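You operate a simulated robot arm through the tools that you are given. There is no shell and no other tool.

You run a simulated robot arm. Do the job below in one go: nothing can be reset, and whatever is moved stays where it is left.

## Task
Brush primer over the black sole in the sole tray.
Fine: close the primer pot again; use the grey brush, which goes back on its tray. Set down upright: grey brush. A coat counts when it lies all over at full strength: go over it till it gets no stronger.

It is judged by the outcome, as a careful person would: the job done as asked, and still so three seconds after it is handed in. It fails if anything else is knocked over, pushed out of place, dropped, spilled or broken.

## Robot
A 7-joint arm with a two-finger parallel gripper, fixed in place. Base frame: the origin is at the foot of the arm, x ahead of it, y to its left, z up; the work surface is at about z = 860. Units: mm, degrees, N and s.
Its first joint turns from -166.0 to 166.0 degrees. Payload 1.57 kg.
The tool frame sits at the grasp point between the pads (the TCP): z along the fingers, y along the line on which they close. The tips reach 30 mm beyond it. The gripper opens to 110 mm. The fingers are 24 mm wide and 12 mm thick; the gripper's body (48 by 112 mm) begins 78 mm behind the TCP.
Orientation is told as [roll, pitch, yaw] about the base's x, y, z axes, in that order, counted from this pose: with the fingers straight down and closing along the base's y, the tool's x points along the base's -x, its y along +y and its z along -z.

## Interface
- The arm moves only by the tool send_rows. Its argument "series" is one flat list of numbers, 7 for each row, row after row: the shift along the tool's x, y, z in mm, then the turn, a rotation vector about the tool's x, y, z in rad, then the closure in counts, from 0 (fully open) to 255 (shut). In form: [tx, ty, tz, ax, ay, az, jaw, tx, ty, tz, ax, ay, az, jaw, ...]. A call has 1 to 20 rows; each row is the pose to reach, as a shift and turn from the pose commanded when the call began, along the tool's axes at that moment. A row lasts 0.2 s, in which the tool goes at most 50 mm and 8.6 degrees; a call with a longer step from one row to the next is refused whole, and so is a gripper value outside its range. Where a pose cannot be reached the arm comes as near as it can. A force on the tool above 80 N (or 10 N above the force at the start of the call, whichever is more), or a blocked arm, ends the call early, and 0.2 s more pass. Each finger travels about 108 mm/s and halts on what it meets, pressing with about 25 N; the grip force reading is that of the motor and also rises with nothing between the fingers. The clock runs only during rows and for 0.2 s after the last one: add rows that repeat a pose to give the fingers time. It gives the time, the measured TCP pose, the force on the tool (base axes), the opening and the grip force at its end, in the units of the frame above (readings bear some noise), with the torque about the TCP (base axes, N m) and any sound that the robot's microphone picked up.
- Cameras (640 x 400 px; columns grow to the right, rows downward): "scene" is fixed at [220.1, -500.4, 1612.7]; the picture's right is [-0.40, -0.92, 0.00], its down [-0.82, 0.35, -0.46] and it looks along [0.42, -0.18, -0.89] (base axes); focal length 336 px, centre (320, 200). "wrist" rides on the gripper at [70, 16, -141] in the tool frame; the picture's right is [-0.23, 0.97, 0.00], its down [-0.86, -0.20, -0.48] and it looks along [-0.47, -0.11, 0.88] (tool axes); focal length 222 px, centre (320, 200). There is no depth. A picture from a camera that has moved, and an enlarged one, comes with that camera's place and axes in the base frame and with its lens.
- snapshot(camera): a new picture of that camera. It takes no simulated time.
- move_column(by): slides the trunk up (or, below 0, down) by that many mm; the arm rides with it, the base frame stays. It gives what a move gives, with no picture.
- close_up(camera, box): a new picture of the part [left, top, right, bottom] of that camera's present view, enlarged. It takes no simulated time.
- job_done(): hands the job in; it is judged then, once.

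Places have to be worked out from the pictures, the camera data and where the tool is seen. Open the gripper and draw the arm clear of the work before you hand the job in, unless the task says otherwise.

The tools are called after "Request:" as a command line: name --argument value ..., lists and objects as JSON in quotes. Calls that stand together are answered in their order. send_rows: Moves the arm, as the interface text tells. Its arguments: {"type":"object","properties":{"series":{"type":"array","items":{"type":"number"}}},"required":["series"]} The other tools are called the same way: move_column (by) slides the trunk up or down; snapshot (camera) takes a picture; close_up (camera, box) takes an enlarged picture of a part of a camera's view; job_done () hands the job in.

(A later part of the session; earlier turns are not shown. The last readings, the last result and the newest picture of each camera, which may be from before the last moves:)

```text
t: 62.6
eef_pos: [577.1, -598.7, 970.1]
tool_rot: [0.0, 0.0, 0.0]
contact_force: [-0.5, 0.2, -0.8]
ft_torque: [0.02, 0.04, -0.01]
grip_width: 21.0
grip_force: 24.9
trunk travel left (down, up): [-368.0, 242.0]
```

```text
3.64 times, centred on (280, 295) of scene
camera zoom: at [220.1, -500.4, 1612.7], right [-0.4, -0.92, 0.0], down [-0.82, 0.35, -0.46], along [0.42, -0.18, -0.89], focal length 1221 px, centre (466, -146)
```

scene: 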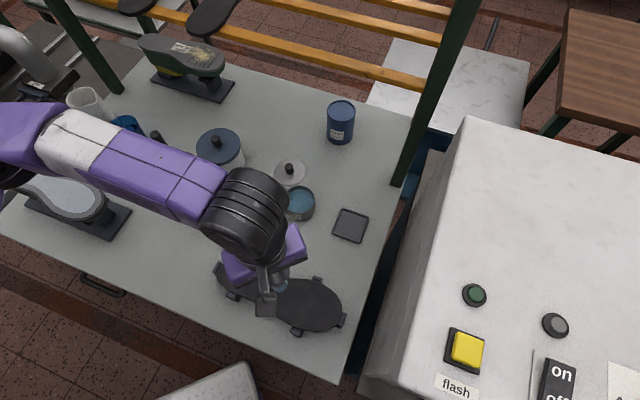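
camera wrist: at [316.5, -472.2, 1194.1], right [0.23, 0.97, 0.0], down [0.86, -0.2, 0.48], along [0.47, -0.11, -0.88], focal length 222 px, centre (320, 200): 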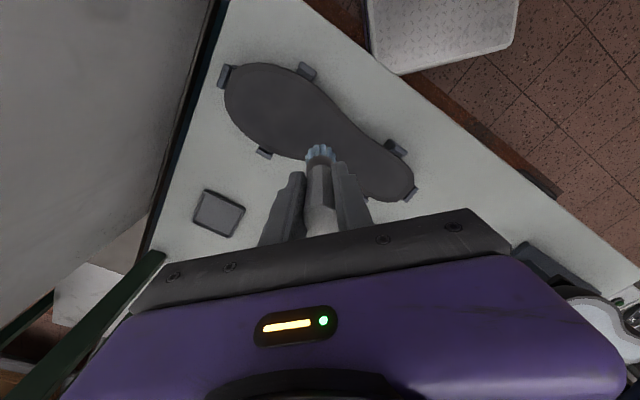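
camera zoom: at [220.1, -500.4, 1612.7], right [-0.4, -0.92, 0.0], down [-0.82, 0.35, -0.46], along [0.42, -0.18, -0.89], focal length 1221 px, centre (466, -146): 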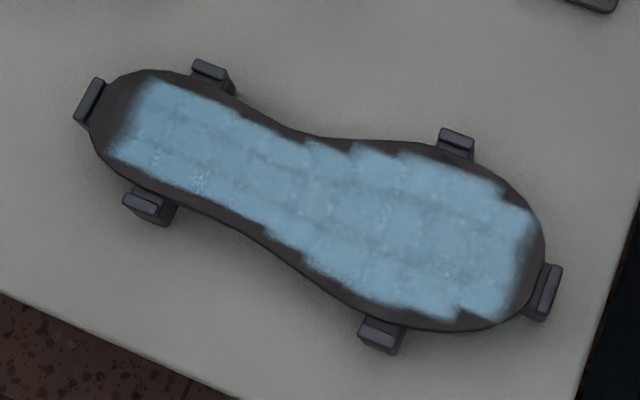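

The brush has slid up a bit more in the grip, so I lower another 3.5 mm to reach the primer bottom, then lift and drain.

Request:
send_rows --series '[0, -1.5, 1.5, 0, 0, 0, 255, 0, -1.5, 2.5, 0, 0, 0, 255, 0, -1.5, 3, 0, 0, 0, 255, 0, -1.5, 3, 0, 0, 0, 255]'

Request:
close_up --camera "wrist" --box '[290, 100, 370, 240]'

```text
t: 63.6
eef_pos: [576.2, -600.2, 968.4]
tool_rot: [-0.2, -0.1, -0.1]
contact_force: [2.4, 1.6, 23.4]
ft_torque: [0.2, -0.56, -0.01]
grip_width: 21.4
grip_force: 25.3
trunk travel left (down, up): [-368.0, 242.0]
```

```text
2.86 times, centred on (330, 170) of wrist
camera zoom: at [506.1, -584.3, 1109.5], right [0.23, 0.97, 0.0], down [0.85, -0.2, 0.48], along [0.47, -0.11, -0.88], focal length 635 px, centre (291, 286)
```

zoom: 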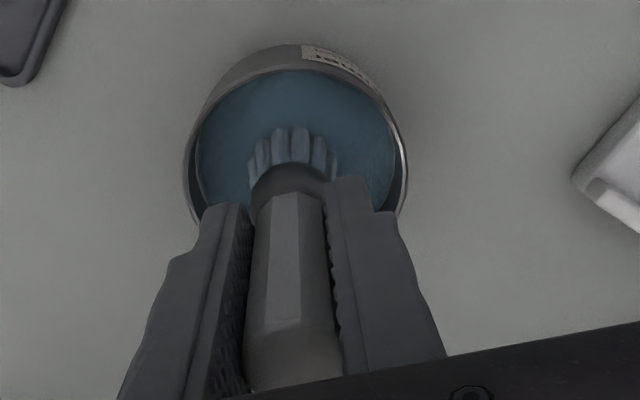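

Dipped. I lift, let it drain, travel to the near heel edge at about (449, -389), and touch down lightly.

Request:
send_rows --series '[0, 0, -8, 0, 0, 0, 255, 0, 0, -22, 0, 0, 0, 255, 0, 0, -40, 0, 0, 0, 255, 0, 0, -40, 0, 0, 0, 255, 0, 0, -40, 0, 0, 0, 255, 0, 0, -82, 0, 0, 0, 255, 20, 34, -82, 0, 0, 0, 255, 43, 71, -82, 0, 0, 0, 255, 66, 109, -82, 0, 0, 0, 255, 89, 148, -82, 0, 0, 0, 255, 112, 186, -82, 0, 0, 0, 255, 127, 211, -82, 0, 0, 0, 255, 127, 211, -82, 0, 0, 0, 255, 127, 211, -45, 0, 0, 0, 255, 127, 211, -24, 0, 0, 0, 255, 127, 211, -18, 0, 0, 0, 255, 127, 211, -17, 0, 0, 0, 255, 127, 211, -17, 0, 0, 0, 255]'

Request:
close_up --camera "wrist" --box '[140, 20, 460, 220]'

Request:
close_up --camera "scene" --box '[200, 240, 360, 350]'

```text
t: 67.4
eef_pos: [449.3, -391.3, 984.0]
tool_rot: [0.0, 0.0, 0.0]
contact_force: [-0.3, -0.4, -0.7]
ft_torque: [0.01, 0.03, 0.0]
grip_width: 21.5
grip_force: 24.5
trunk travel left (down, up): [-368.0, 242.0]
```

```text
2.00 times, centred on (300, 120) of wrist
camera zoom: at [379.1, -375.3, 1125.5], right [0.23, 0.97, 0.0], down [0.86, -0.2, 0.48], along [0.47, -0.11, -0.88], focal length 444 px, centre (360, 360)
```

zoom: 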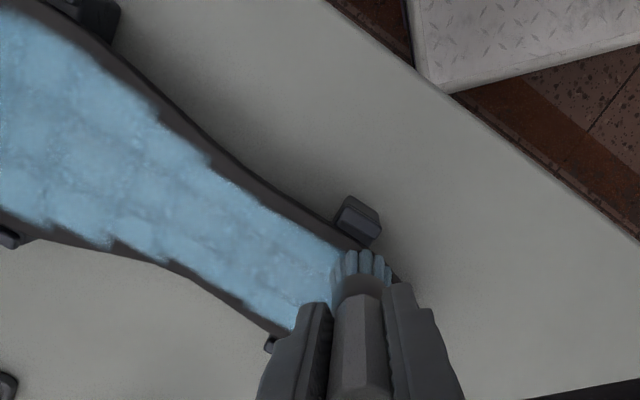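

```text
3.64 times, centred on (280, 295) of scene
camera zoom: at [220.1, -500.4, 1612.7], right [-0.4, -0.92, 0.0], down [-0.82, 0.35, -0.46], along [0.42, -0.18, -0.89], focal length 1221 px, centre (466, -146)
```

zoom: 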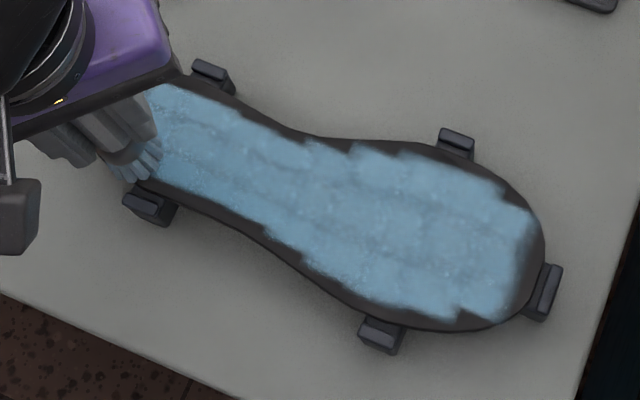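

The brush is just off the surface here and clear of the clip. I press 1.7 mm lower and start round the heel end.

Request:
send_rows --series '[0, 0, 1.0, 0, 0, 0, 255, 0, 0, 1.7, 0, 0, 0, 255, -11, 6.2, 1.7, 0, 0, 0, 255, -22.9, 9, 1.7, 0, 0, 0, 255, -33.6, 6, 1.7, 0, 0, 0, 255]'

Request:
close_up --camera "wrist" --box '[240, 80, 400, 240]'

```text
t: 68.6
eef_pos: [480.6, -384.7, 982.5]
tool_rot: [-0.1, 0.1, 0.0]
contact_force: [-15.9, 5.7, 26.9]
ft_torque: [0.32, 0.95, -0.02]
grip_width: 21.3
grip_force: 24.9
trunk travel left (down, up): [-368.0, 242.0]
```

```text
2.50 times, centred on (320, 160) of wrist
camera zoom: at [411.7, -367.7, 1124.6], right [0.23, 0.97, 0.0], down [0.86, -0.2, 0.48], along [0.46, -0.11, -0.88], focal length 555 px, centre (320, 300)
```

zoom: 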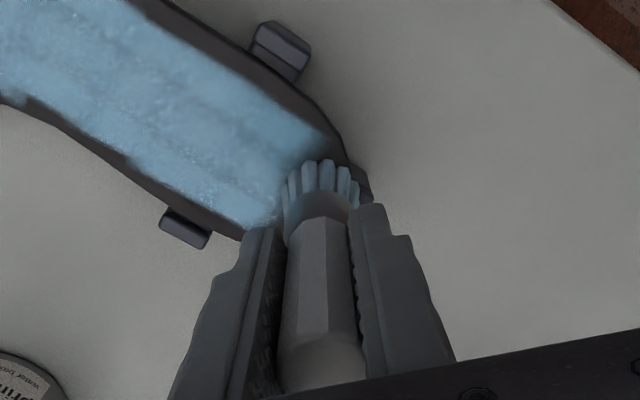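

The force here is 27 N, partly friction and perhaps closeness to the heel clip. I ease up and back off slightly from the clip, then continue along the far side to the forefoot.

Request:
send_rows --series '[1.9, -3.6, -1.5, 0, 0, 0, 255, -6.2, -11, -1.3, 0, 0, 0, 255, -10.8, -17.8, -1.2, 0, 0, 0, 255, -10, -27.8, -1, 0, 0, 0, 255, -1.3, -37.4, -1, 0, 0, 0, 255, 9.1, -48.2, -1, 0, 0, 0, 255, 18.4, -60, -1, 0, 0, 0, 255, 27.3, -72.2, -1, 0, 0, 0, 255, 37.5, -80.5, -1, 0, 0, 0, 255, 47, -88, -1, 0, 0, 0, 255, 57.6, -96, -1, 0, 0, 0, 255]'

Request:
close_up --camera "wrist" --box '[160, 20, 480, 220]'

Request:
close_up --camera "scene" --box '[200, 240, 360, 350]'

```text
t: 71.0
eef_pos: [426.5, -479.6, 983.5]
tool_rot: [0.0, -0.1, 0.0]
contact_force: [12.6, 8.7, 23.1]
ft_torque: [0.8, -1.08, -0.08]
grip_width: 21.7
grip_force: 25.1
trunk travel left (down, up): [-368.0, 242.0]
```

```text
2.00 times, centred on (320, 120) of wrist
camera zoom: at [356.6, -463.4, 1124.2], right [0.23, 0.97, 0.0], down [0.85, -0.2, 0.48], along [0.47, -0.11, -0.88], focal length 444 px, centre (320, 360)
```

zoom: 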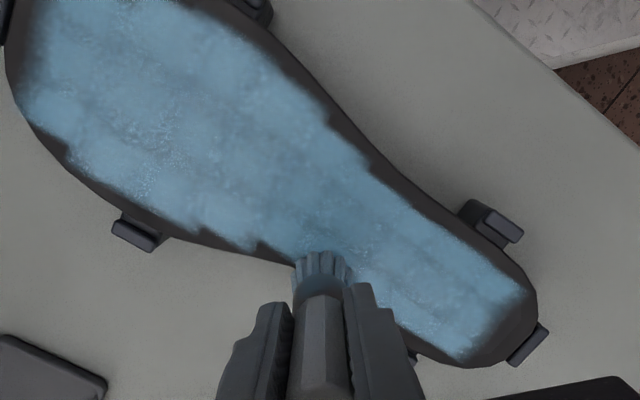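

```text
3.64 times, centred on (280, 295) of scene
camera zoom: at [220.1, -500.4, 1612.7], right [-0.4, -0.92, 0.0], down [-0.82, 0.35, -0.46], along [0.42, -0.18, -0.89], focal length 1221 px, centre (466, -146)
```

zoom: 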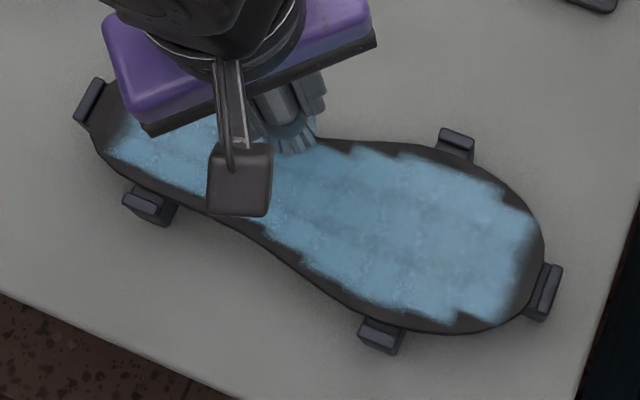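

The forces stay around 23 N, so I ease 0.7 mm and continue along the far forefoot edge, round the toe, and back to the near edge.

Request:
send_rows --series '[0, 0, -0.7, 0, 0, 0, 255, 9.1, -9.3, -0.7, 0, 0, 0, 255, 16.6, -20, -0.7, 0, 0, 0, 255, 22.7, -32, -0.7, 0, 0, 0, 255, 27.7, -45, -0.7, 0, 0, 0, 255, 33.8, -56.9, -0.7, 0, 0, 0, 255, 42.2, -66.9, -0.7, 0, 0, 0, 255, 52.3, -75.2, -0.7, 0, 0, 0, 255, 61, -84.9, -0.7, 0, 0, 0, 255, 72, -92.5, -0.7, 0, 0, 0, 255, 84.4, -97.4, -0.5, 0, 0, 0, 255, 96.4, -98.7, -0.5, 0, 0, 0, 255, 107.2, -95.7, -0.5, 0, 0, 0, 255, 117.6, -86.4, -0.5, 0, 0, 0, 255, 124.3, -78.9, -0.5, 0, 0, 0, 255, 128.5, -67.1, -0.5, 0, 0, 0, 255, 128.4, -53.7, -0.5, 0, 0, 0, 255, 123.5, -40.7, -0.5, 0, 0, 0, 255, 114.1, -30.3, -0.5, 0, 0, 0, 255, 104.7, -21.3, -0.5, 0, 0, 0, 255]'

Request:
close_up --camera "wrist" --box '[160, 20, 560, 270]'

Request:
close_up --camera "scene" --box '[200, 240, 360, 350]'

```text
t: 75.2
eef_pos: [319.4, -501.1, 983.1]
tool_rot: [0.0, 0.0, 0.0]
contact_force: [-0.3, 0.7, -0.2]
ft_torque: [0.03, -0.01, -0.01]
grip_width: 21.3
grip_force: 25.2
trunk travel left (down, up): [-368.0, 242.0]
```

```text
1.60 times, centred on (360, 145) of wrist
camera zoom: at [249.4, -485.3, 1125.3], right [0.23, 0.97, 0.0], down [0.86, -0.2, 0.48], along [0.47, -0.11, -0.88], focal length 355 px, centre (256, 288)
```

zoom: 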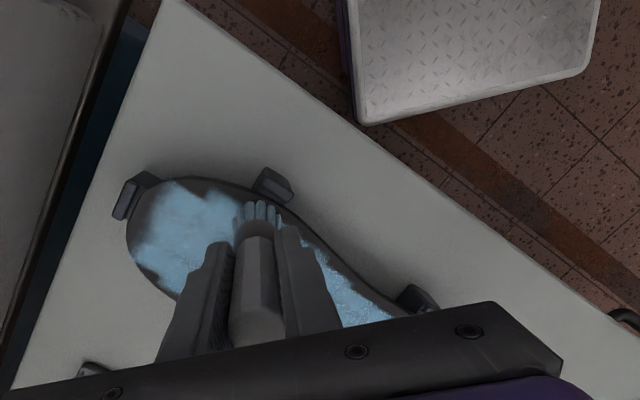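

```text
3.64 times, centred on (280, 295) of scene
camera zoom: at [220.1, -500.4, 1612.7], right [-0.4, -0.92, 0.0], down [-0.82, 0.35, -0.46], along [0.42, -0.18, -0.89], focal length 1221 px, centre (466, -146)
```

zoom: 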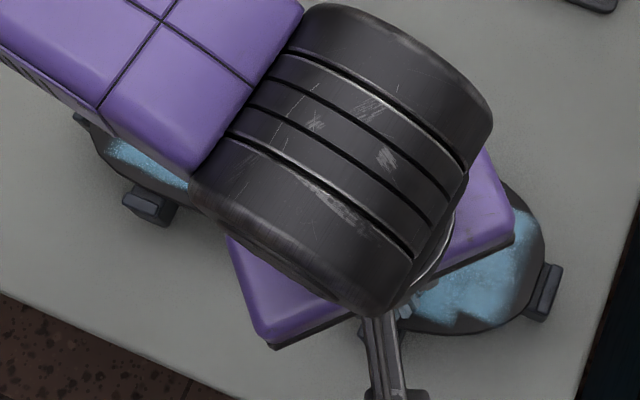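

I lift the brush and move it back above the pot to get an unobstructed look at the whole coat.

Request:
send_rows --series '[0, 0, -35, 0, 0, 0, 255, 0, 0, -67, 0, 0, 0, 255, -40, -15, -67, 0, 0, 0, 255, -85, -32, -67, 0, 0, 0, 255, -130, -50, -67, 0, 0, 0, 255, -175, -68, -67, 0, 0, 0, 255, -220, -85, -67, 0, 0, 0, 255, -250, -97, -67, 0, 0, 0, 255, -257, -99.5, -67, 0, 0, 0, 255, -257, -99.5, -67, 0, 0, 0, 255]'

Request:
close_up --camera "scene" --box '[200, 240, 360, 350]'

Request:
close_up --camera "scene" --box '[205, 245, 285, 305]'

Request:
close_up --camera "scene" --box '[270, 270, 350, 335]'

```text
t: 77.4
eef_pos: [576.8, -600.8, 1049.2]
tool_rot: [0.0, 0.0, -0.1]
contact_force: [-0.9, -0.1, -1.3]
ft_torque: [0.0, -0.02, 0.02]
grip_width: 21.4
grip_force: 25.0
trunk travel left (down, up): [-368.0, 242.0]
```

```text
3.64 times, centred on (280, 295) of scene
camera zoom: at [220.1, -500.4, 1612.7], right [-0.4, -0.92, 0.0], down [-0.82, 0.35, -0.46], along [0.42, -0.18, -0.89], focal length 1221 px, centre (466, -146)
```

zoom: 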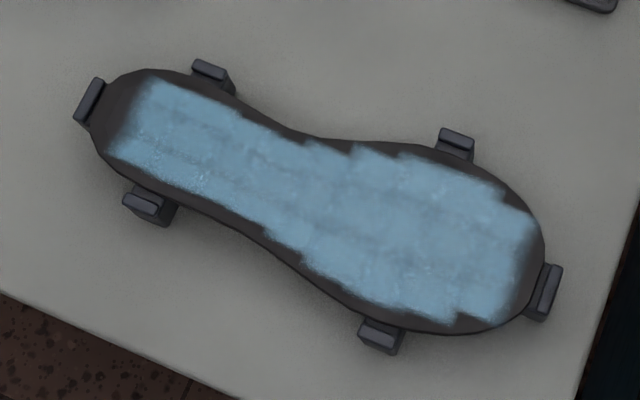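

```text
6.67 times, centred on (245, 275) of scene
camera zoom: at [220.1, -500.4, 1612.7], right [-0.4, -0.92, 0.0], down [-0.82, 0.35, -0.46], along [0.42, -0.18, -0.89], focal length 2238 px, centre (820, -300)
```

zoom: 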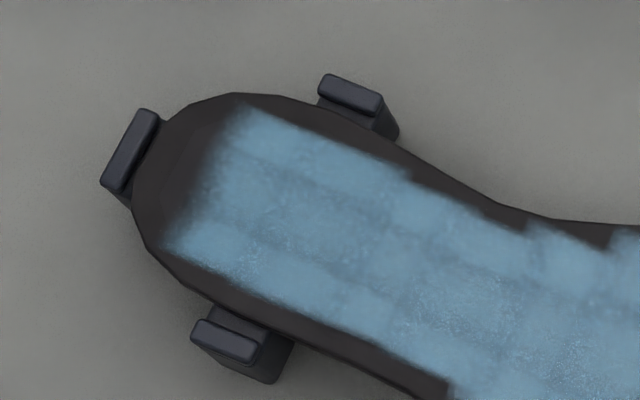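

```text
6.15 times, centred on (310, 302) of scene
camera zoom: at [220.1, -500.4, 1612.7], right [-0.4, -0.92, 0.0], down [-0.82, 0.35, -0.46], along [0.42, -0.18, -0.89], focal length 2066 px, centre (382, -431)
```

zoom: 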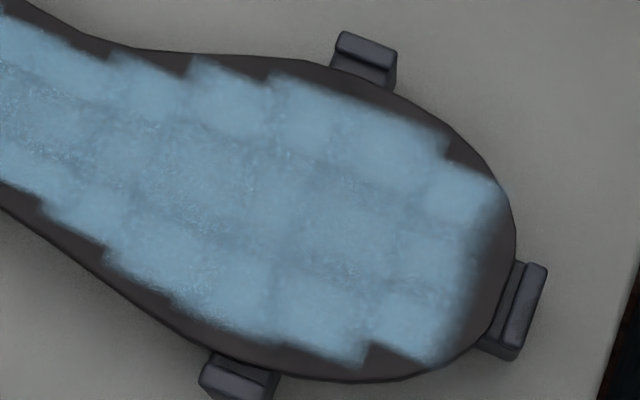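

The coat's outline hasn't changed after the edge passes, so I need a clear test at the heel and toe ends. First I re-dip.

Request:
send_rows --series '[0, 0, 40, 0, 0, 0, 255, 0, 0, 70, 0, 0, 0, 255, 0, 0, 79, 0, 0, 0, 255, 0, 0, 81, 0, 0, 0, 255, 0, 0, 82.5, 0, 0, 0, 255, 0, 0, 82.5, 0, 0, 0, 255]'

```text
t: 78.8
eef_pos: [574.9, -600.1, 968.9]
tool_rot: [0.0, 0.0, -0.1]
contact_force: [0.2, -0.3, -1.1]
ft_torque: [0.04, 0.04, 0.01]
grip_width: 21.3
grip_force: 25.2
trunk travel left (down, up): [-368.0, 242.0]
```

No contact yet, so I go down in small steps.

Request:
send_rows --series '[-1, 0, 1.5, 0, 0, 0, 255, -1, 0, 2.5, 0, 0, 0, 255, -1, 0, 2.5, 0, 0, 0, 255]'

```text
t: 79.6
eef_pos: [577.1, -599.9, 967.8]
tool_rot: [-0.3, 0.0, 0.1]
contact_force: [-3.1, 3.5, 22.1]
ft_torque: [0.26, 0.09, 0.01]
grip_width: 21.3
grip_force: 24.9
trunk travel left (down, up): [-368.0, 242.0]
```

Contact at 22 N, dipped. I lift, drain, travel to the heel middle at about (474, -398), and come down to just touching.

Request:
send_rows --series '[0, 0, -8, 0, 0, 0, 255, 0, 0, -22, 0, 0, 0, 255, 0, 0, -40, 0, 0, 0, 255, 0, 0, -40, 0, 0, 0, 255, 0, 0, -40, 0, 0, 0, 255, 0, 0, -82, 0, 0, 0, 255, 18, 36, -82, 0, 0, 0, 255, 38, 74, -82, 0, 0, 0, 255, 58, 113, -82, 0, 0, 0, 255, 78, 152, -82, 0, 0, 0, 255, 96, 188, -82, 0, 0, 0, 255, 103.5, 202.3, -82, 0, 0, 0, 255, 103.5, 202.3, -82, 0, 0, 0, 255, 103.5, 202.3, -45, 0, 0, 0, 255, 103.5, 202.3, -24, 0, 0, 0, 255, 103.5, 202.3, -19, 0, 0, 0, 255, 103.5, 202.3, -18, 0, 0, 0, 255, 103.5, 202.3, -18, 0, 0, 0, 255]'

Request:
close_up --camera "wrist" --box '[240, 80, 400, 240]'

```text
t: 83.4
eef_pos: [475.3, -398.2, 983.0]
tool_rot: [-0.1, -0.1, 0.0]
contact_force: [-0.4, 0.2, 3.4]
ft_torque: [0.09, -0.05, 0.01]
grip_width: 21.0
grip_force: 24.9
trunk travel left (down, up): [-368.0, 242.0]
```

```text
2.50 times, centred on (320, 160) of wrist
camera zoom: at [405.5, -382.1, 1124.7], right [0.23, 0.97, 0.0], down [0.85, -0.2, 0.48], along [0.47, -0.11, -0.88], focal length 555 px, centre (320, 300)
```

zoom: 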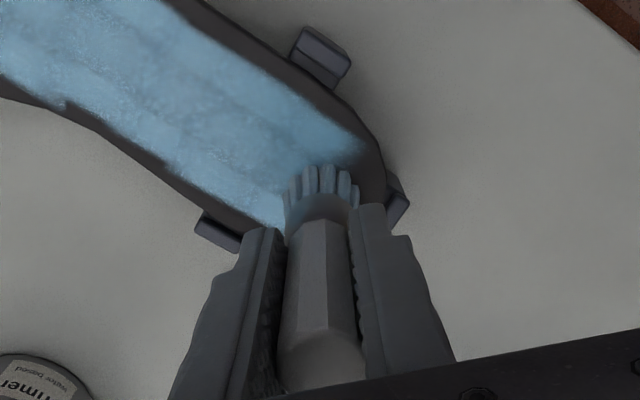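

Touching lightly at 3 N. I press slightly and rub the heel end carefully inside the clips, then lift and move away to see whether it takes any coat.

Request:
send_rows --series '[-5.4, 5.9, 0.8, 0, 0, 0, 255, -8, 8.9, 0.8, 0, 0, 0, 255, -1.3, 14.9, 0.8, 0, 0, 0, 255, 4.2, 14.6, 0.8, 0, 0, 0, 255, -8, 8.9, 0.8, 0, 0, 0, 255, -16.2, 1.5, 0.8, 0, 0, 0, 255, -16.5, -4.1, 0.8, 0, 0, 0, 255, -11.7, 5.6, 0.8, 0, 0, 0, 255, -4.3, 12.2, 0.8, 0, 0, 0, 255, -5.4, 5.9, 0.8, 0, 0, 0, 255]'

Request:
send_rows --series '[0, 0, -20, 0, 0, 0, 255, 15, -16, -30, 0, 0, 0, 255, 40, -44, -30, 0, 0, 0, 255, 65, -72, -30, 0, 0, 0, 255, 90, -100, -30, 0, 0, 0, 255, 90, -100, -30, 0, 0, 0, 255]'

Request:
close_up --camera "scene" --box '[205, 245, 285, 305]'

Request:
close_up --camera "wrist" --box '[240, 60, 480, 240]'

```text
t: 85.6
eef_pos: [483.2, -387.8, 984.3]
tool_rot: [0.3, -0.1, 0.0]
contact_force: [9.8, 14.9, 21.6]
ft_torque: [1.03, -0.8, 0.13]
grip_width: 21.5
grip_force: 25.2
trunk travel left (down, up): [-368.0, 242.0]
```

```text
t: 87.0
eef_pos: [390.7, -494.7, 1015.2]
tool_rot: [-0.1, 0.0, -0.1]
contact_force: [0.5, 0.0, -0.6]
ft_torque: [0.01, 0.03, 0.01]
grip_width: 21.5
grip_force: 25.6
trunk travel left (down, up): [-368.0, 242.0]
```

```text
6.67 times, centred on (245, 275) of scene
camera zoom: at [220.1, -500.4, 1612.7], right [-0.4, -0.92, 0.0], down [-0.82, 0.35, -0.46], along [0.42, -0.18, -0.89], focal length 2238 px, centre (820, -300)
```

zoom: 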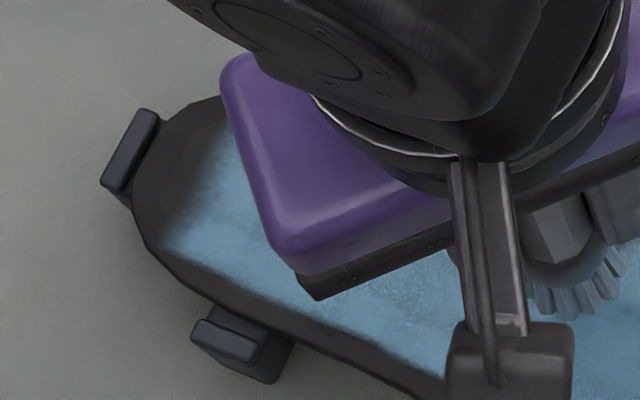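

```text
2.22 times, centred on (360, 150) of wrist
camera zoom: at [321.1, -477.7, 1157.8], right [0.23, 0.97, 0.0], down [0.86, -0.2, 0.48], along [0.47, -0.11, -0.88], focal length 494 px, centre (231, 311)
```

zoom: 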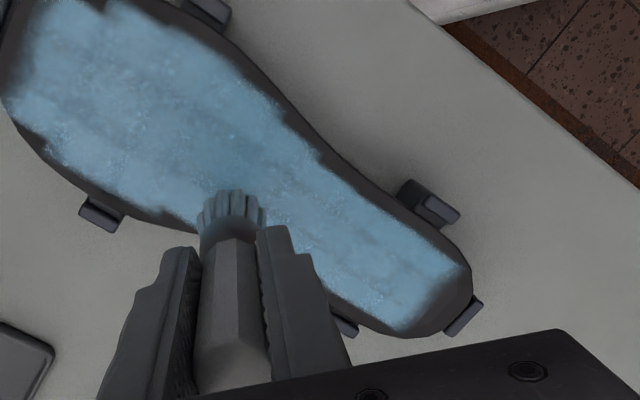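

Even after firm rubbing, the heel-end rim takes no coat and the outline of the painted area is unchanged, so the paintable face is fully covered. What remains is strength, so I set down again mid-sole and go over everything once more.

Request:
send_rows --series '[0, 0, 20, 0, 0, 0, 255, 0, 0, 27, 0, 0, 0, 255, 0, 0, 29, 0, 0, 0, 255, 0, 0, 29, 0, 0, 0, 255, 0, 0, 29, 0, 0, 0, 255]'

Request:
close_up --camera "scene" --box '[270, 270, 350, 335]'

```text
t: 88.2
eef_pos: [390.4, -492.5, 984.2]
tool_rot: [-0.1, 0.1, 0.0]
contact_force: [-1.1, -0.2, -0.4]
ft_torque: [0.01, -0.03, 0.0]
grip_width: 21.3
grip_force: 24.6
trunk travel left (down, up): [-368.0, 242.0]
```

```text
6.15 times, centred on (310, 302) of scene
camera zoom: at [220.1, -500.4, 1612.7], right [-0.4, -0.92, 0.0], down [-0.82, 0.35, -0.46], along [0.42, -0.18, -0.89], focal length 2066 px, centre (382, -431)
```

zoom: 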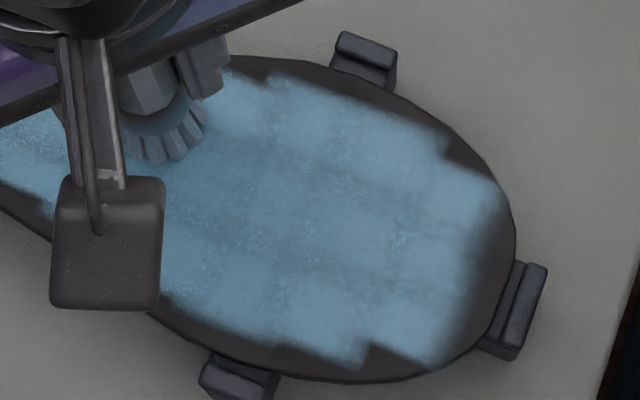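

Not quite touching at z 984.2. I lower 2 mm more and check the force.

Request:
send_rows --series '[0, 0, 1, 0, 0, 0, 255, 0, 0, 2, 0, 0, 0, 255, 0, 0, 2, 0, 0, 0, 255]'

```text
t: 89.0
eef_pos: [389.7, -493.1, 983.0]
tool_rot: [-0.1, 0.0, -0.1]
contact_force: [1.9, 1.0, 17.9]
ft_torque: [0.09, -0.26, 0.0]
grip_width: 21.3
grip_force: 24.8
trunk travel left (down, up): [-368.0, 242.0]
```

18 N, so I ease 0.7 mm and go over the whole forefoot and toe again in a loop and down the middle.

Request:
send_rows --series '[4.2, -13.7, -0.7, 0, 0, 0, 255, 9.8, -28.8, -0.7, 0, 0, 0, 255, 18.4, -41.3, -0.7, 0, 0, 0, 255, 28.4, -52.4, -0.7, 0, 0, 0, 255, 39.9, -62.2, -0.6, 0, 0, 0, 255, 54.4, -69.3, -0.5, 0, 0, 0, 255, 68.5, -70, -0.4, 0, 0, 0, 255, 77.4, -62, -0.3, 0, 0, 0, 255, 78.2, -47.9, -0.2, 0, 0, 0, 255, 72.6, -32.8, -0.1, 0, 0, 0, 255, 64, -20.3, 0, 0, 0, 0, 255, 53.3, -9.8, 0, 0, 0, 0, 255, 41, -0.7, 0, 0, 0, 0, 255, 40.3, -14.8, 0, 0, 0, 0, 255, 44.4, -31.3, 0, 0, 0, 0, 255, 51.4, -45.1, 0, 0, 0, 0, 255, 61.5, -56.2, 0.1, 0, 0, 0, 255, 51.4, -45.1, 0.1, 0, 0, 0, 255, 41.4, -34, 0.2, 0, 0, 0, 255, 31.4, -22.8, 0.2, 0, 0, 0, 255]'

Request:
close_up --camera "scene" --box '[270, 270, 350, 335]'

Request:
close_up --camera "wrist" --box '[160, 40, 480, 240]'

```text
t: 93.2
eef_pos: [358.0, -513.8, 981.4]
tool_rot: [-0.3, 0.2, -0.1]
contact_force: [-10.8, -13.0, 24.3]
ft_torque: [-0.91, 0.86, 0.0]
grip_width: 21.6
grip_force: 24.6
trunk travel left (down, up): [-368.0, 242.0]
```

```text
6.15 times, centred on (310, 302) of scene
camera zoom: at [220.1, -500.4, 1612.7], right [-0.4, -0.92, 0.0], down [-0.82, 0.35, -0.46], along [0.42, -0.18, -0.89], focal length 2066 px, centre (382, -431)
```

zoom: 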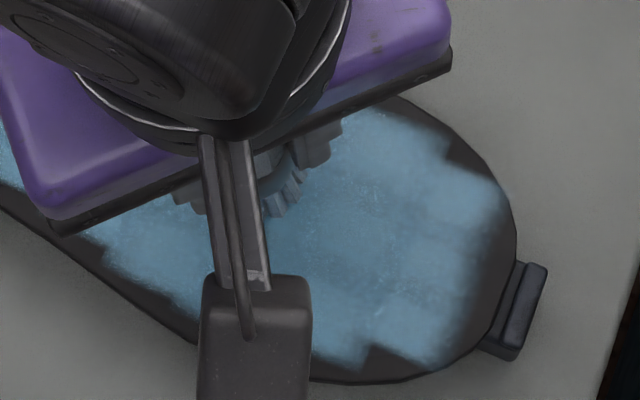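

```text
2.00 times, centred on (320, 140) of wrist
camera zoom: at [288.1, -498.7, 1124.5], right [0.23, 0.97, -0.01], down [0.86, -0.2, 0.48], along [0.46, -0.11, -0.88], focal length 444 px, centre (320, 320)
```

zoom: 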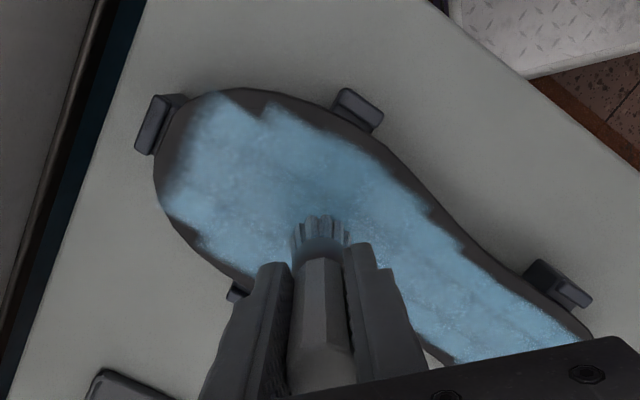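

Good even blue on the forefoot. I ease 1 mm and go back over the waist and heel: far side to the heel, across, and near side back.

Request:
send_rows --series '[-11.5, 9.8, -1, 0, 0, 0, 255, -23.8, 18.9, -1, 0, 0, 0, 255, -37.5, 26.7, -1, 0, 0, 0, 255, -50.5, 35.2, -1, 0, 0, 0, 255, -61.3, 45.6, -1, 0, 0, 0, 255, -72.8, 55.4, -0.9, 0, 0, 0, 255, -84.3, 65.2, -0.8, 0, 0, 0, 255, -95.1, 75.7, -0.8, 0, 0, 0, 255, -105.2, 86.8, -0.7, 0, 0, 0, 255, -115.2, 97.9, -0.6, 0, 0, 0, 255, -119.5, 110.2, -0.6, 0, 0, 0, 255, -111.9, 121.1, -0.6, 0, 0, 0, 255, -99.1, 121.9, -0.5, 0, 0, 0, 255, -88.2, 112.8, -0.4, 0, 0, 0, 255, -76.7, 103, -0.3, 0, 0, 0, 255, -66, 92.5, -0.2, 0, 0, 0, 255, -55.2, 82.1, -0.1, 0, 0, 0, 255, -45.1, 71, 0, 0, 0, 0, 255, -34.4, 60.5, 0, 0, 0, 0, 255, -22.8, 50.7, 0, 0, 0, 0, 255]'

Request:
close_up --camera "wrist" --box '[160, 20, 480, 220]'

Request:
close_up --camera "scene" --box '[200, 240, 360, 350]'

```text
t: 97.4
eef_pos: [381.0, -462.7, 981.2]
tool_rot: [0.0, 0.1, 0.0]
contact_force: [0.4, 0.5, -0.3]
ft_torque: [-0.01, -0.01, -0.01]
grip_width: 21.2
grip_force: 24.6
trunk travel left (down, up): [-368.0, 242.0]
```

```text
2.00 times, centred on (320, 120) of wrist
camera zoom: at [310.8, -447.7, 1123.3], right [0.23, 0.97, 0.0], down [0.86, -0.2, 0.48], along [0.47, -0.11, -0.88], focal length 444 px, centre (320, 360)
```

zoom: 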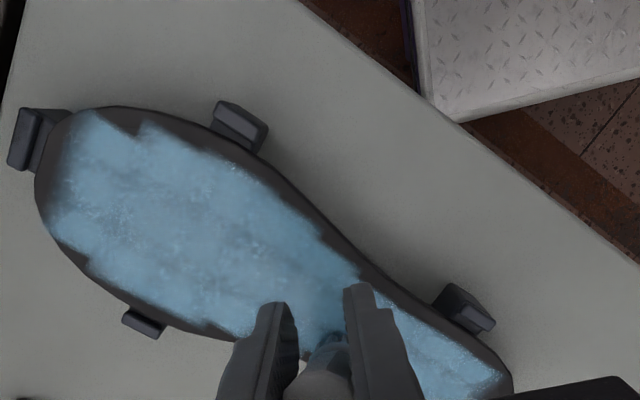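

```text
3.64 times, centred on (280, 295) of scene
camera zoom: at [220.1, -500.4, 1612.7], right [-0.4, -0.92, 0.0], down [-0.82, 0.35, -0.46], along [0.42, -0.18, -0.89], focal length 1221 px, centre (466, -146)
```

zoom: 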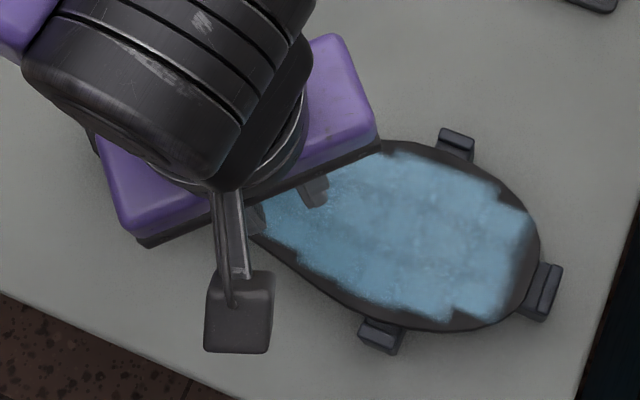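

The brush now looks tilted between the fingers, and the toe edge may sit differently against its clip. I lift clear and inspect both.

Request:
send_rows --series '[0, 0, -30, 0, 0, 0, 255, 0, 0, -65, 0, 0, 0, 255, -40, -30, -67, 0, 0, 0, 255, -80, -60, -67, 0, 0, 0, 255, -120, -85, -67, 0, 0, 0, 255, -120, -85, -67, 0, 0, 0, 255]'

Request:
close_up --camera "scene" --box '[200, 240, 360, 350]'

Request:
snapshot --camera "scene"

Request:
snapshot --camera "wrist"

```text
t: 98.8
eef_pos: [498.7, -551.6, 1049.1]
tool_rot: [0.0, 0.0, 0.0]
contact_force: [0.6, -0.3, -0.7]
ft_torque: [-0.01, 0.03, 0.0]
grip_width: 21.3
grip_force: 25.1
trunk travel left (down, up): [-368.0, 242.0]
```

```text
3.64 times, centred on (280, 295) of scene
camera zoom: at [220.1, -500.4, 1612.7], right [-0.4, -0.92, 0.0], down [-0.82, 0.35, -0.46], along [0.42, -0.18, -0.89], focal length 1221 px, centre (466, -146)
```

zoom: 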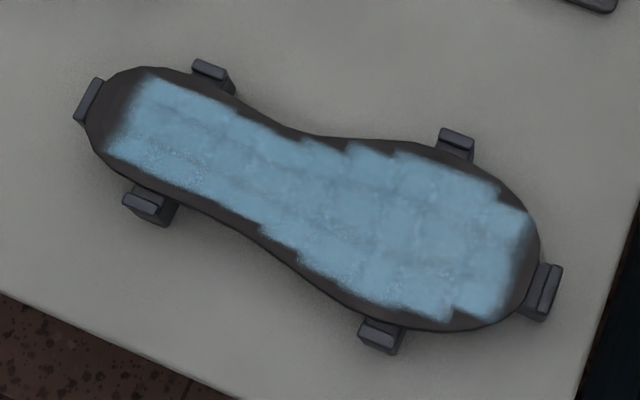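

```text
taken
```

scene: 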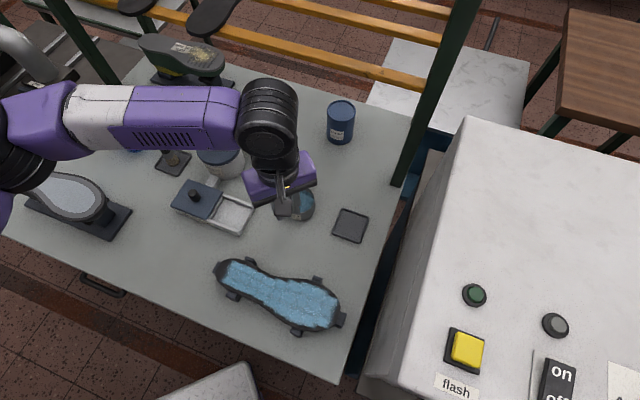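

```text
taken
camera wrist: at [429.3, -535.2, 1190.8], right [0.23, 0.97, 0.0], down [0.85, -0.2, 0.48], along [0.47, -0.11, -0.88], focal length 222 px, centre (320, 200)
```

wrist: 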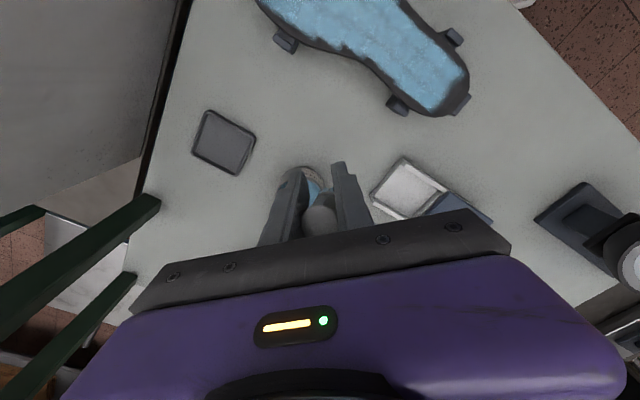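

The sole has shifted a few mm towards the heel within its clips, and the brush has swung in the grip. I look closely at the brush's angle.

Request:
close_up --camera "wrist" --box '[260, 140, 380, 240]'

Request:
close_up --camera "scene" --box '[230, 140, 330, 230]'

Request:
close_up --camera "scene" --box '[205, 245, 285, 305]'

Request:
close_up --camera "scene" --box '[270, 270, 350, 335]'

```text
4.00 times, centred on (320, 190) of wrist
camera zoom: at [429.3, -535.2, 1190.8], right [0.23, 0.97, 0.0], down [0.85, -0.2, 0.48], along [0.47, -0.11, -0.88], focal length 888 px, centre (320, 240)
```

zoom: 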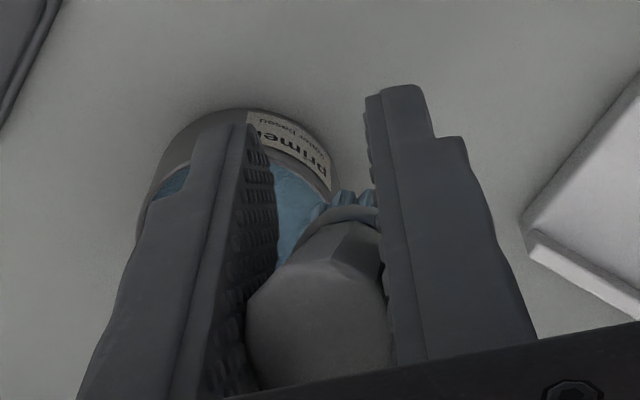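

```text
4.44 times, centred on (280, 185) of scene
camera zoom: at [220.1, -500.4, 1612.7], right [-0.4, -0.92, 0.0], down [-0.82, 0.35, -0.46], along [0.42, -0.18, -0.89], focal length 1492 px, centre (498, 267)
```

zoom: 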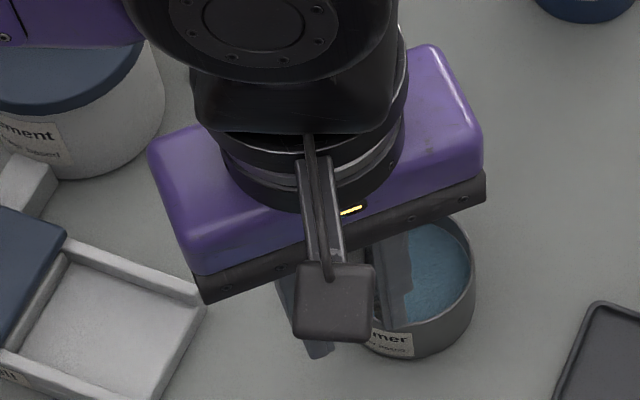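

```text
6.67 times, centred on (245, 275) of scene
camera zoom: at [220.1, -500.4, 1612.7], right [-0.4, -0.92, 0.0], down [-0.82, 0.35, -0.46], along [0.42, -0.18, -0.89], focal length 2238 px, centre (820, -300)
```

zoom: 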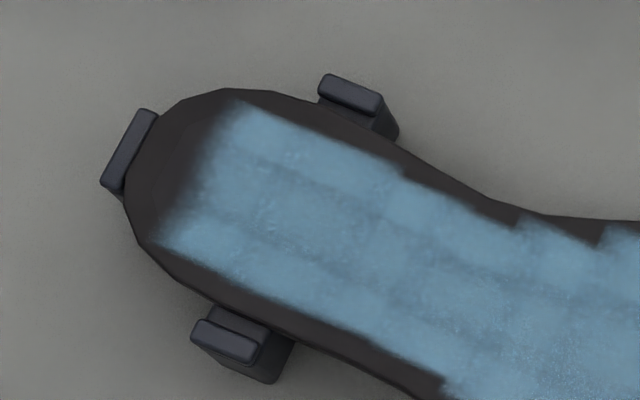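

```text
6.15 times, centred on (310, 302) of scene
camera zoom: at [220.1, -500.4, 1612.7], right [-0.4, -0.92, 0.0], down [-0.82, 0.35, -0.46], along [0.42, -0.18, -0.89], focal length 2066 px, centre (382, -431)
```

zoom: 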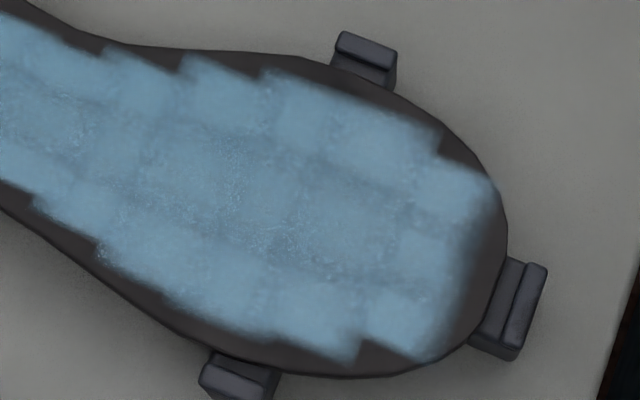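

The outline is fully coated; I compare cell tones at high zoom to judge whether any area is still weaker.

Request:
close_up --camera "scene" --box '[215, 255, 265, 295]'

Request:
close_up --camera "scene" --box '[255, 270, 305, 310]'

Request:
close_up --camera "scene" --box '[295, 280, 345, 330]'

Request:
close_up --camera "wrist" --box '[250, 0, 480, 130]'

```text
10.00 times, centred on (240, 275) of scene
camera zoom: at [220.1, -500.4, 1612.7], right [-0.4, -0.92, 0.0], down [-0.82, 0.35, -0.46], along [0.42, -0.18, -0.89], focal length 3357 px, centre (1120, -550)
```

zoom: 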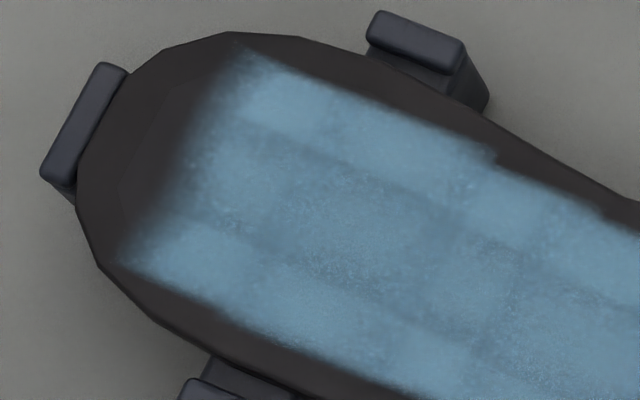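

```text
10.00 times, centred on (280, 290) of scene
camera zoom: at [220.1, -500.4, 1612.7], right [-0.4, -0.92, 0.0], down [-0.82, 0.35, -0.46], along [0.42, -0.18, -0.89], focal length 3357 px, centre (720, -700)
```

zoom: 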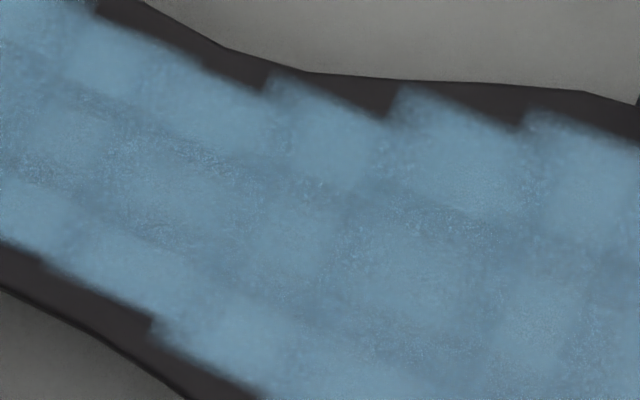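

```text
8.00 times, centred on (320, 305) of scene
camera zoom: at [220.1, -500.4, 1612.7], right [-0.4, -0.92, 0.0], down [-0.82, 0.35, -0.46], along [0.42, -0.18, -0.89], focal length 2686 px, centre (320, -640)
```

zoom: 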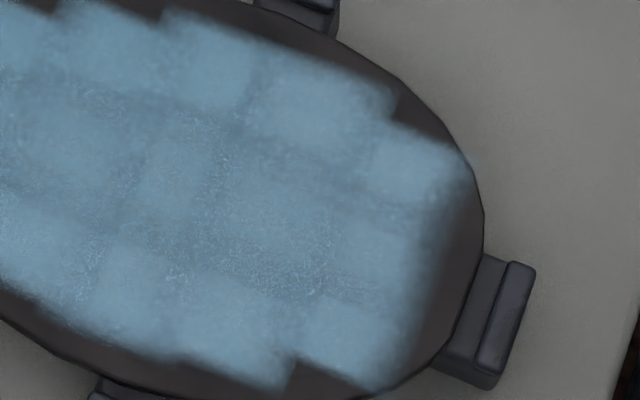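

```text
2.78 times, centred on (365, 65) of wrist
camera zoom: at [429.3, -535.2, 1190.8], right [0.23, 0.97, 0.0], down [0.85, -0.2, 0.48], along [0.47, -0.11, -0.88], focal length 618 px, centre (195, 576)
```

zoom: 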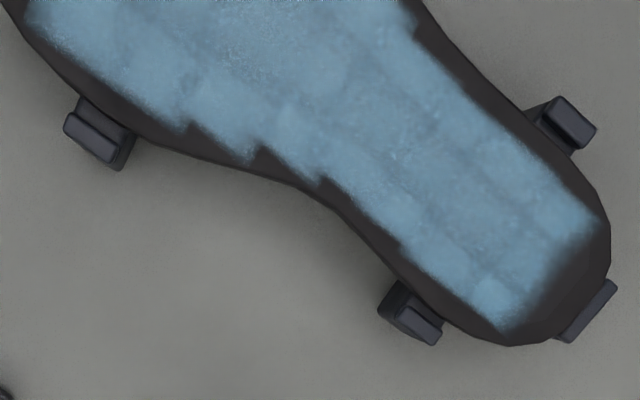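

The coat looks even nearly everywhere; the near side of the waist had the fewest passes, so I look at it most closely.

Request:
close_up --camera "scene" --box '[240, 270, 280, 302]'

Request:
close_up --camera "scene" --box '[265, 290, 305, 322]'

Request:
close_up --camera "scene" --box '[215, 255, 255, 287]'

Request:
close_up --camera "scene" --box '[305, 275, 345, 307]'

```text
12.50 times, centred on (260, 286) of scene
camera zoom: at [220.1, -500.4, 1612.7], right [-0.4, -0.92, 0.0], down [-0.82, 0.35, -0.46], along [0.42, -0.18, -0.89], focal length 4197 px, centre (1070, -875)
```

zoom: 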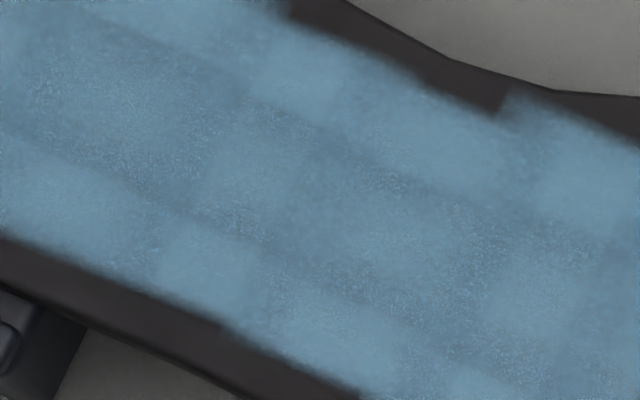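

```text
12.50 times, centred on (285, 306) of scene
camera zoom: at [220.1, -500.4, 1612.7], right [-0.4, -0.92, 0.0], down [-0.82, 0.35, -0.46], along [0.42, -0.18, -0.89], focal length 4197 px, centre (758, -1125)
```

zoom: 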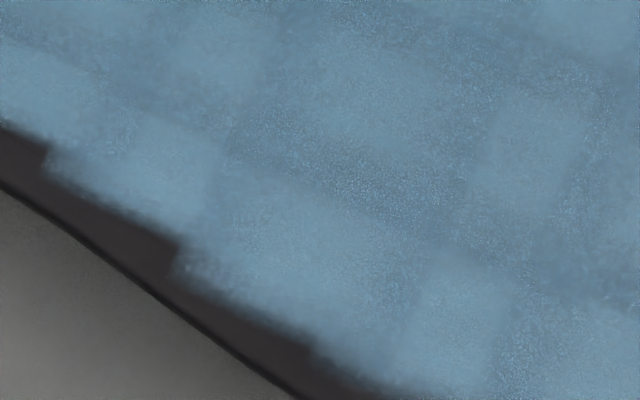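

```text
12.50 times, centred on (235, 271) of scene
camera zoom: at [220.1, -500.4, 1612.7], right [-0.4, -0.92, 0.0], down [-0.82, 0.35, -0.46], along [0.42, -0.18, -0.89], focal length 4197 px, centre (1382, -688)
```

zoom: 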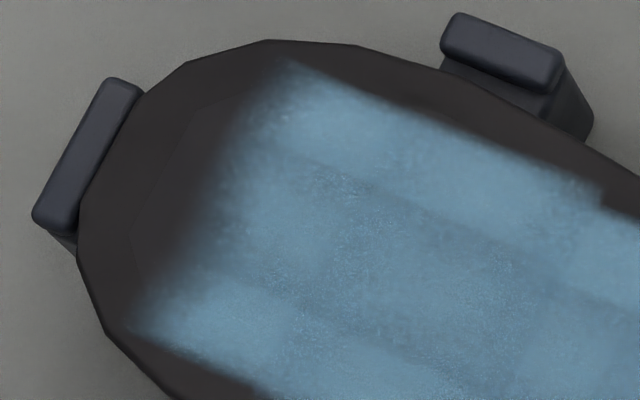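

```text
12.50 times, centred on (325, 291) of scene
camera zoom: at [220.1, -500.4, 1612.7], right [-0.4, -0.92, 0.0], down [-0.82, 0.35, -0.46], along [0.42, -0.18, -0.89], focal length 4197 px, centre (258, -938)
```

zoom: 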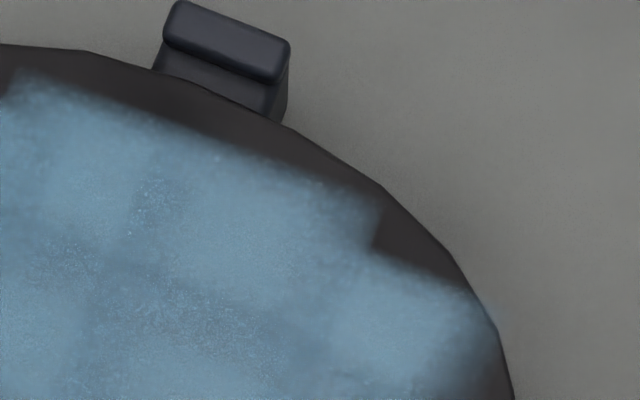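

All cells look alike, including those with different numbers of passes. Before a final confirming pass I straighten the brush: I rotate the tool about its y axis by about 19° so that the brush hangs vertical, then check.

Request:
send_rows --series '[0, 0, 0, 0, 0.11, 0, 255, 0, 0, 0, 0, 0.22, 0, 255, 0, 0, 0, 0, 0.33, 0, 255, 0, 0, 0, 0, 0.33, 0, 255]'

Request:
close_up --camera "wrist" --box '[240, 100, 400, 240]'

Request:
close_up --camera "scene" --box '[230, 140, 330, 230]'

```text
t: 99.8
eef_pos: [500.2, -551.2, 1047.6]
tool_rot: [0.0, 19.0, -0.1]
contact_force: [0.3, 0.4, 0.1]
ft_torque: [0.02, 0.0, 0.03]
grip_width: 21.3
grip_force: 24.6
trunk travel left (down, up): [-368.0, 242.0]
```

```text
2.86 times, centred on (320, 170) of wrist
camera zoom: at [479.9, -534.7, 1205.0], right [0.22, 0.97, -0.07], down [0.96, -0.2, 0.17], along [0.15, -0.11, -0.98], focal length 635 px, centre (320, 286)
```

zoom: 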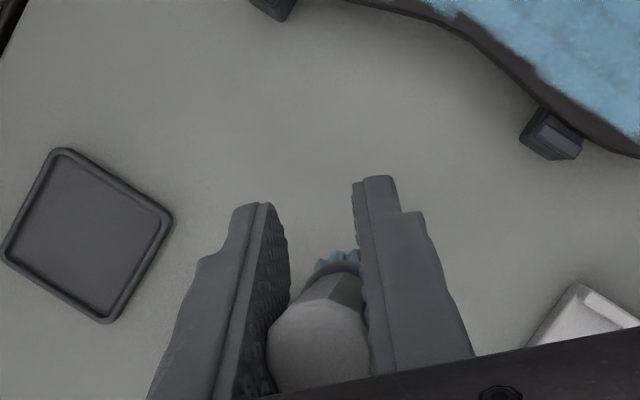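

```text
4.44 times, centred on (280, 185) of scene
camera zoom: at [220.1, -500.4, 1612.7], right [-0.4, -0.92, 0.0], down [-0.82, 0.35, -0.46], along [0.42, -0.18, -0.89], focal length 1492 px, centre (498, 267)
```

zoom: 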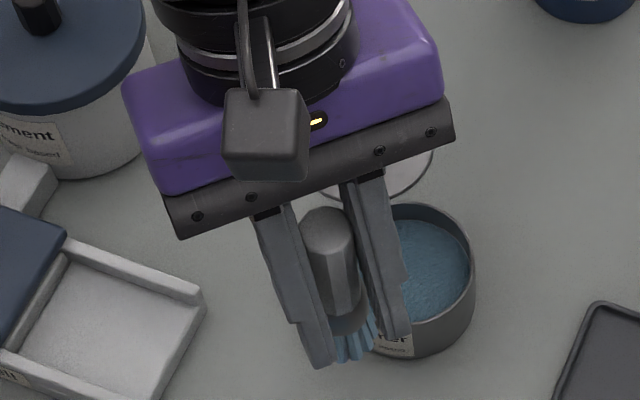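

The brush hangs almost vertical now, held near the top of its handle about 14 mm ahead of the TCP in x. I carry it to its tray and stop just above the floor to check alignment.

Request:
send_rows --series '[8, -35, 3, 0, 0, 0, 255, 16, -71, 6, 0, 0, 0, 255, 25, -107, 8.5, 0, 0, 0, 255, 32.8, -141.8, 11.3, 0, 0, 0, 255, 32.8, -141.8, 11.3, 0, 0, 0, 255, 19.8, -141.8, 49.1, 0, 0, 0, 255, 10, -141.8, 77.5, 0, 0, 0, 255, 10, -141.8, 77.5, 0, 0, 0, 255]'

Request:
close_up --camera "wrist" --box '[220, 80, 420, 240]'

Request:
close_up --camera "scene" --box '[310, 160, 390, 250]'

```text
t: 101.6
eef_pos: [462.9, -684.8, 978.3]
tool_rot: [0.0, 18.9, 0.0]
contact_force: [-0.3, -0.7, 0.2]
ft_torque: [0.0, 0.02, 0.0]
grip_width: 21.3
grip_force: 25.1
out of reach, approached as far as the arm can: row 4, 5, 6, 7, 8
trunk travel left (down, up): [-368.0, 242.0]
```

```text
2.50 times, centred on (320, 160) of wrist
camera zoom: at [443.4, -668.2, 1135.2], right [0.21, 0.97, -0.07], down [0.96, -0.2, 0.18], along [0.16, -0.11, -0.98], focal length 555 px, centre (320, 300)
```

zoom: 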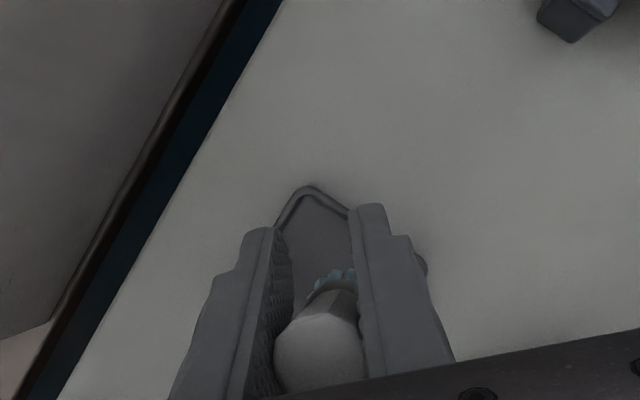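

```text
4.44 times, centred on (350, 205) of scene
camera zoom: at [220.1, -500.4, 1612.7], right [-0.4, -0.92, 0.0], down [-0.82, 0.35, -0.46], along [0.42, -0.18, -0.89], focal length 1492 px, centre (187, 178)
```

zoom: 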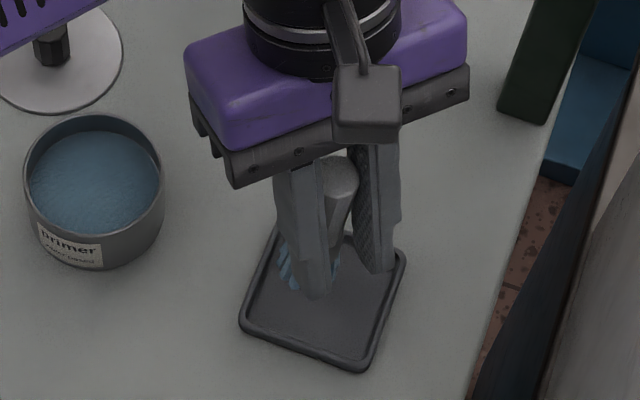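

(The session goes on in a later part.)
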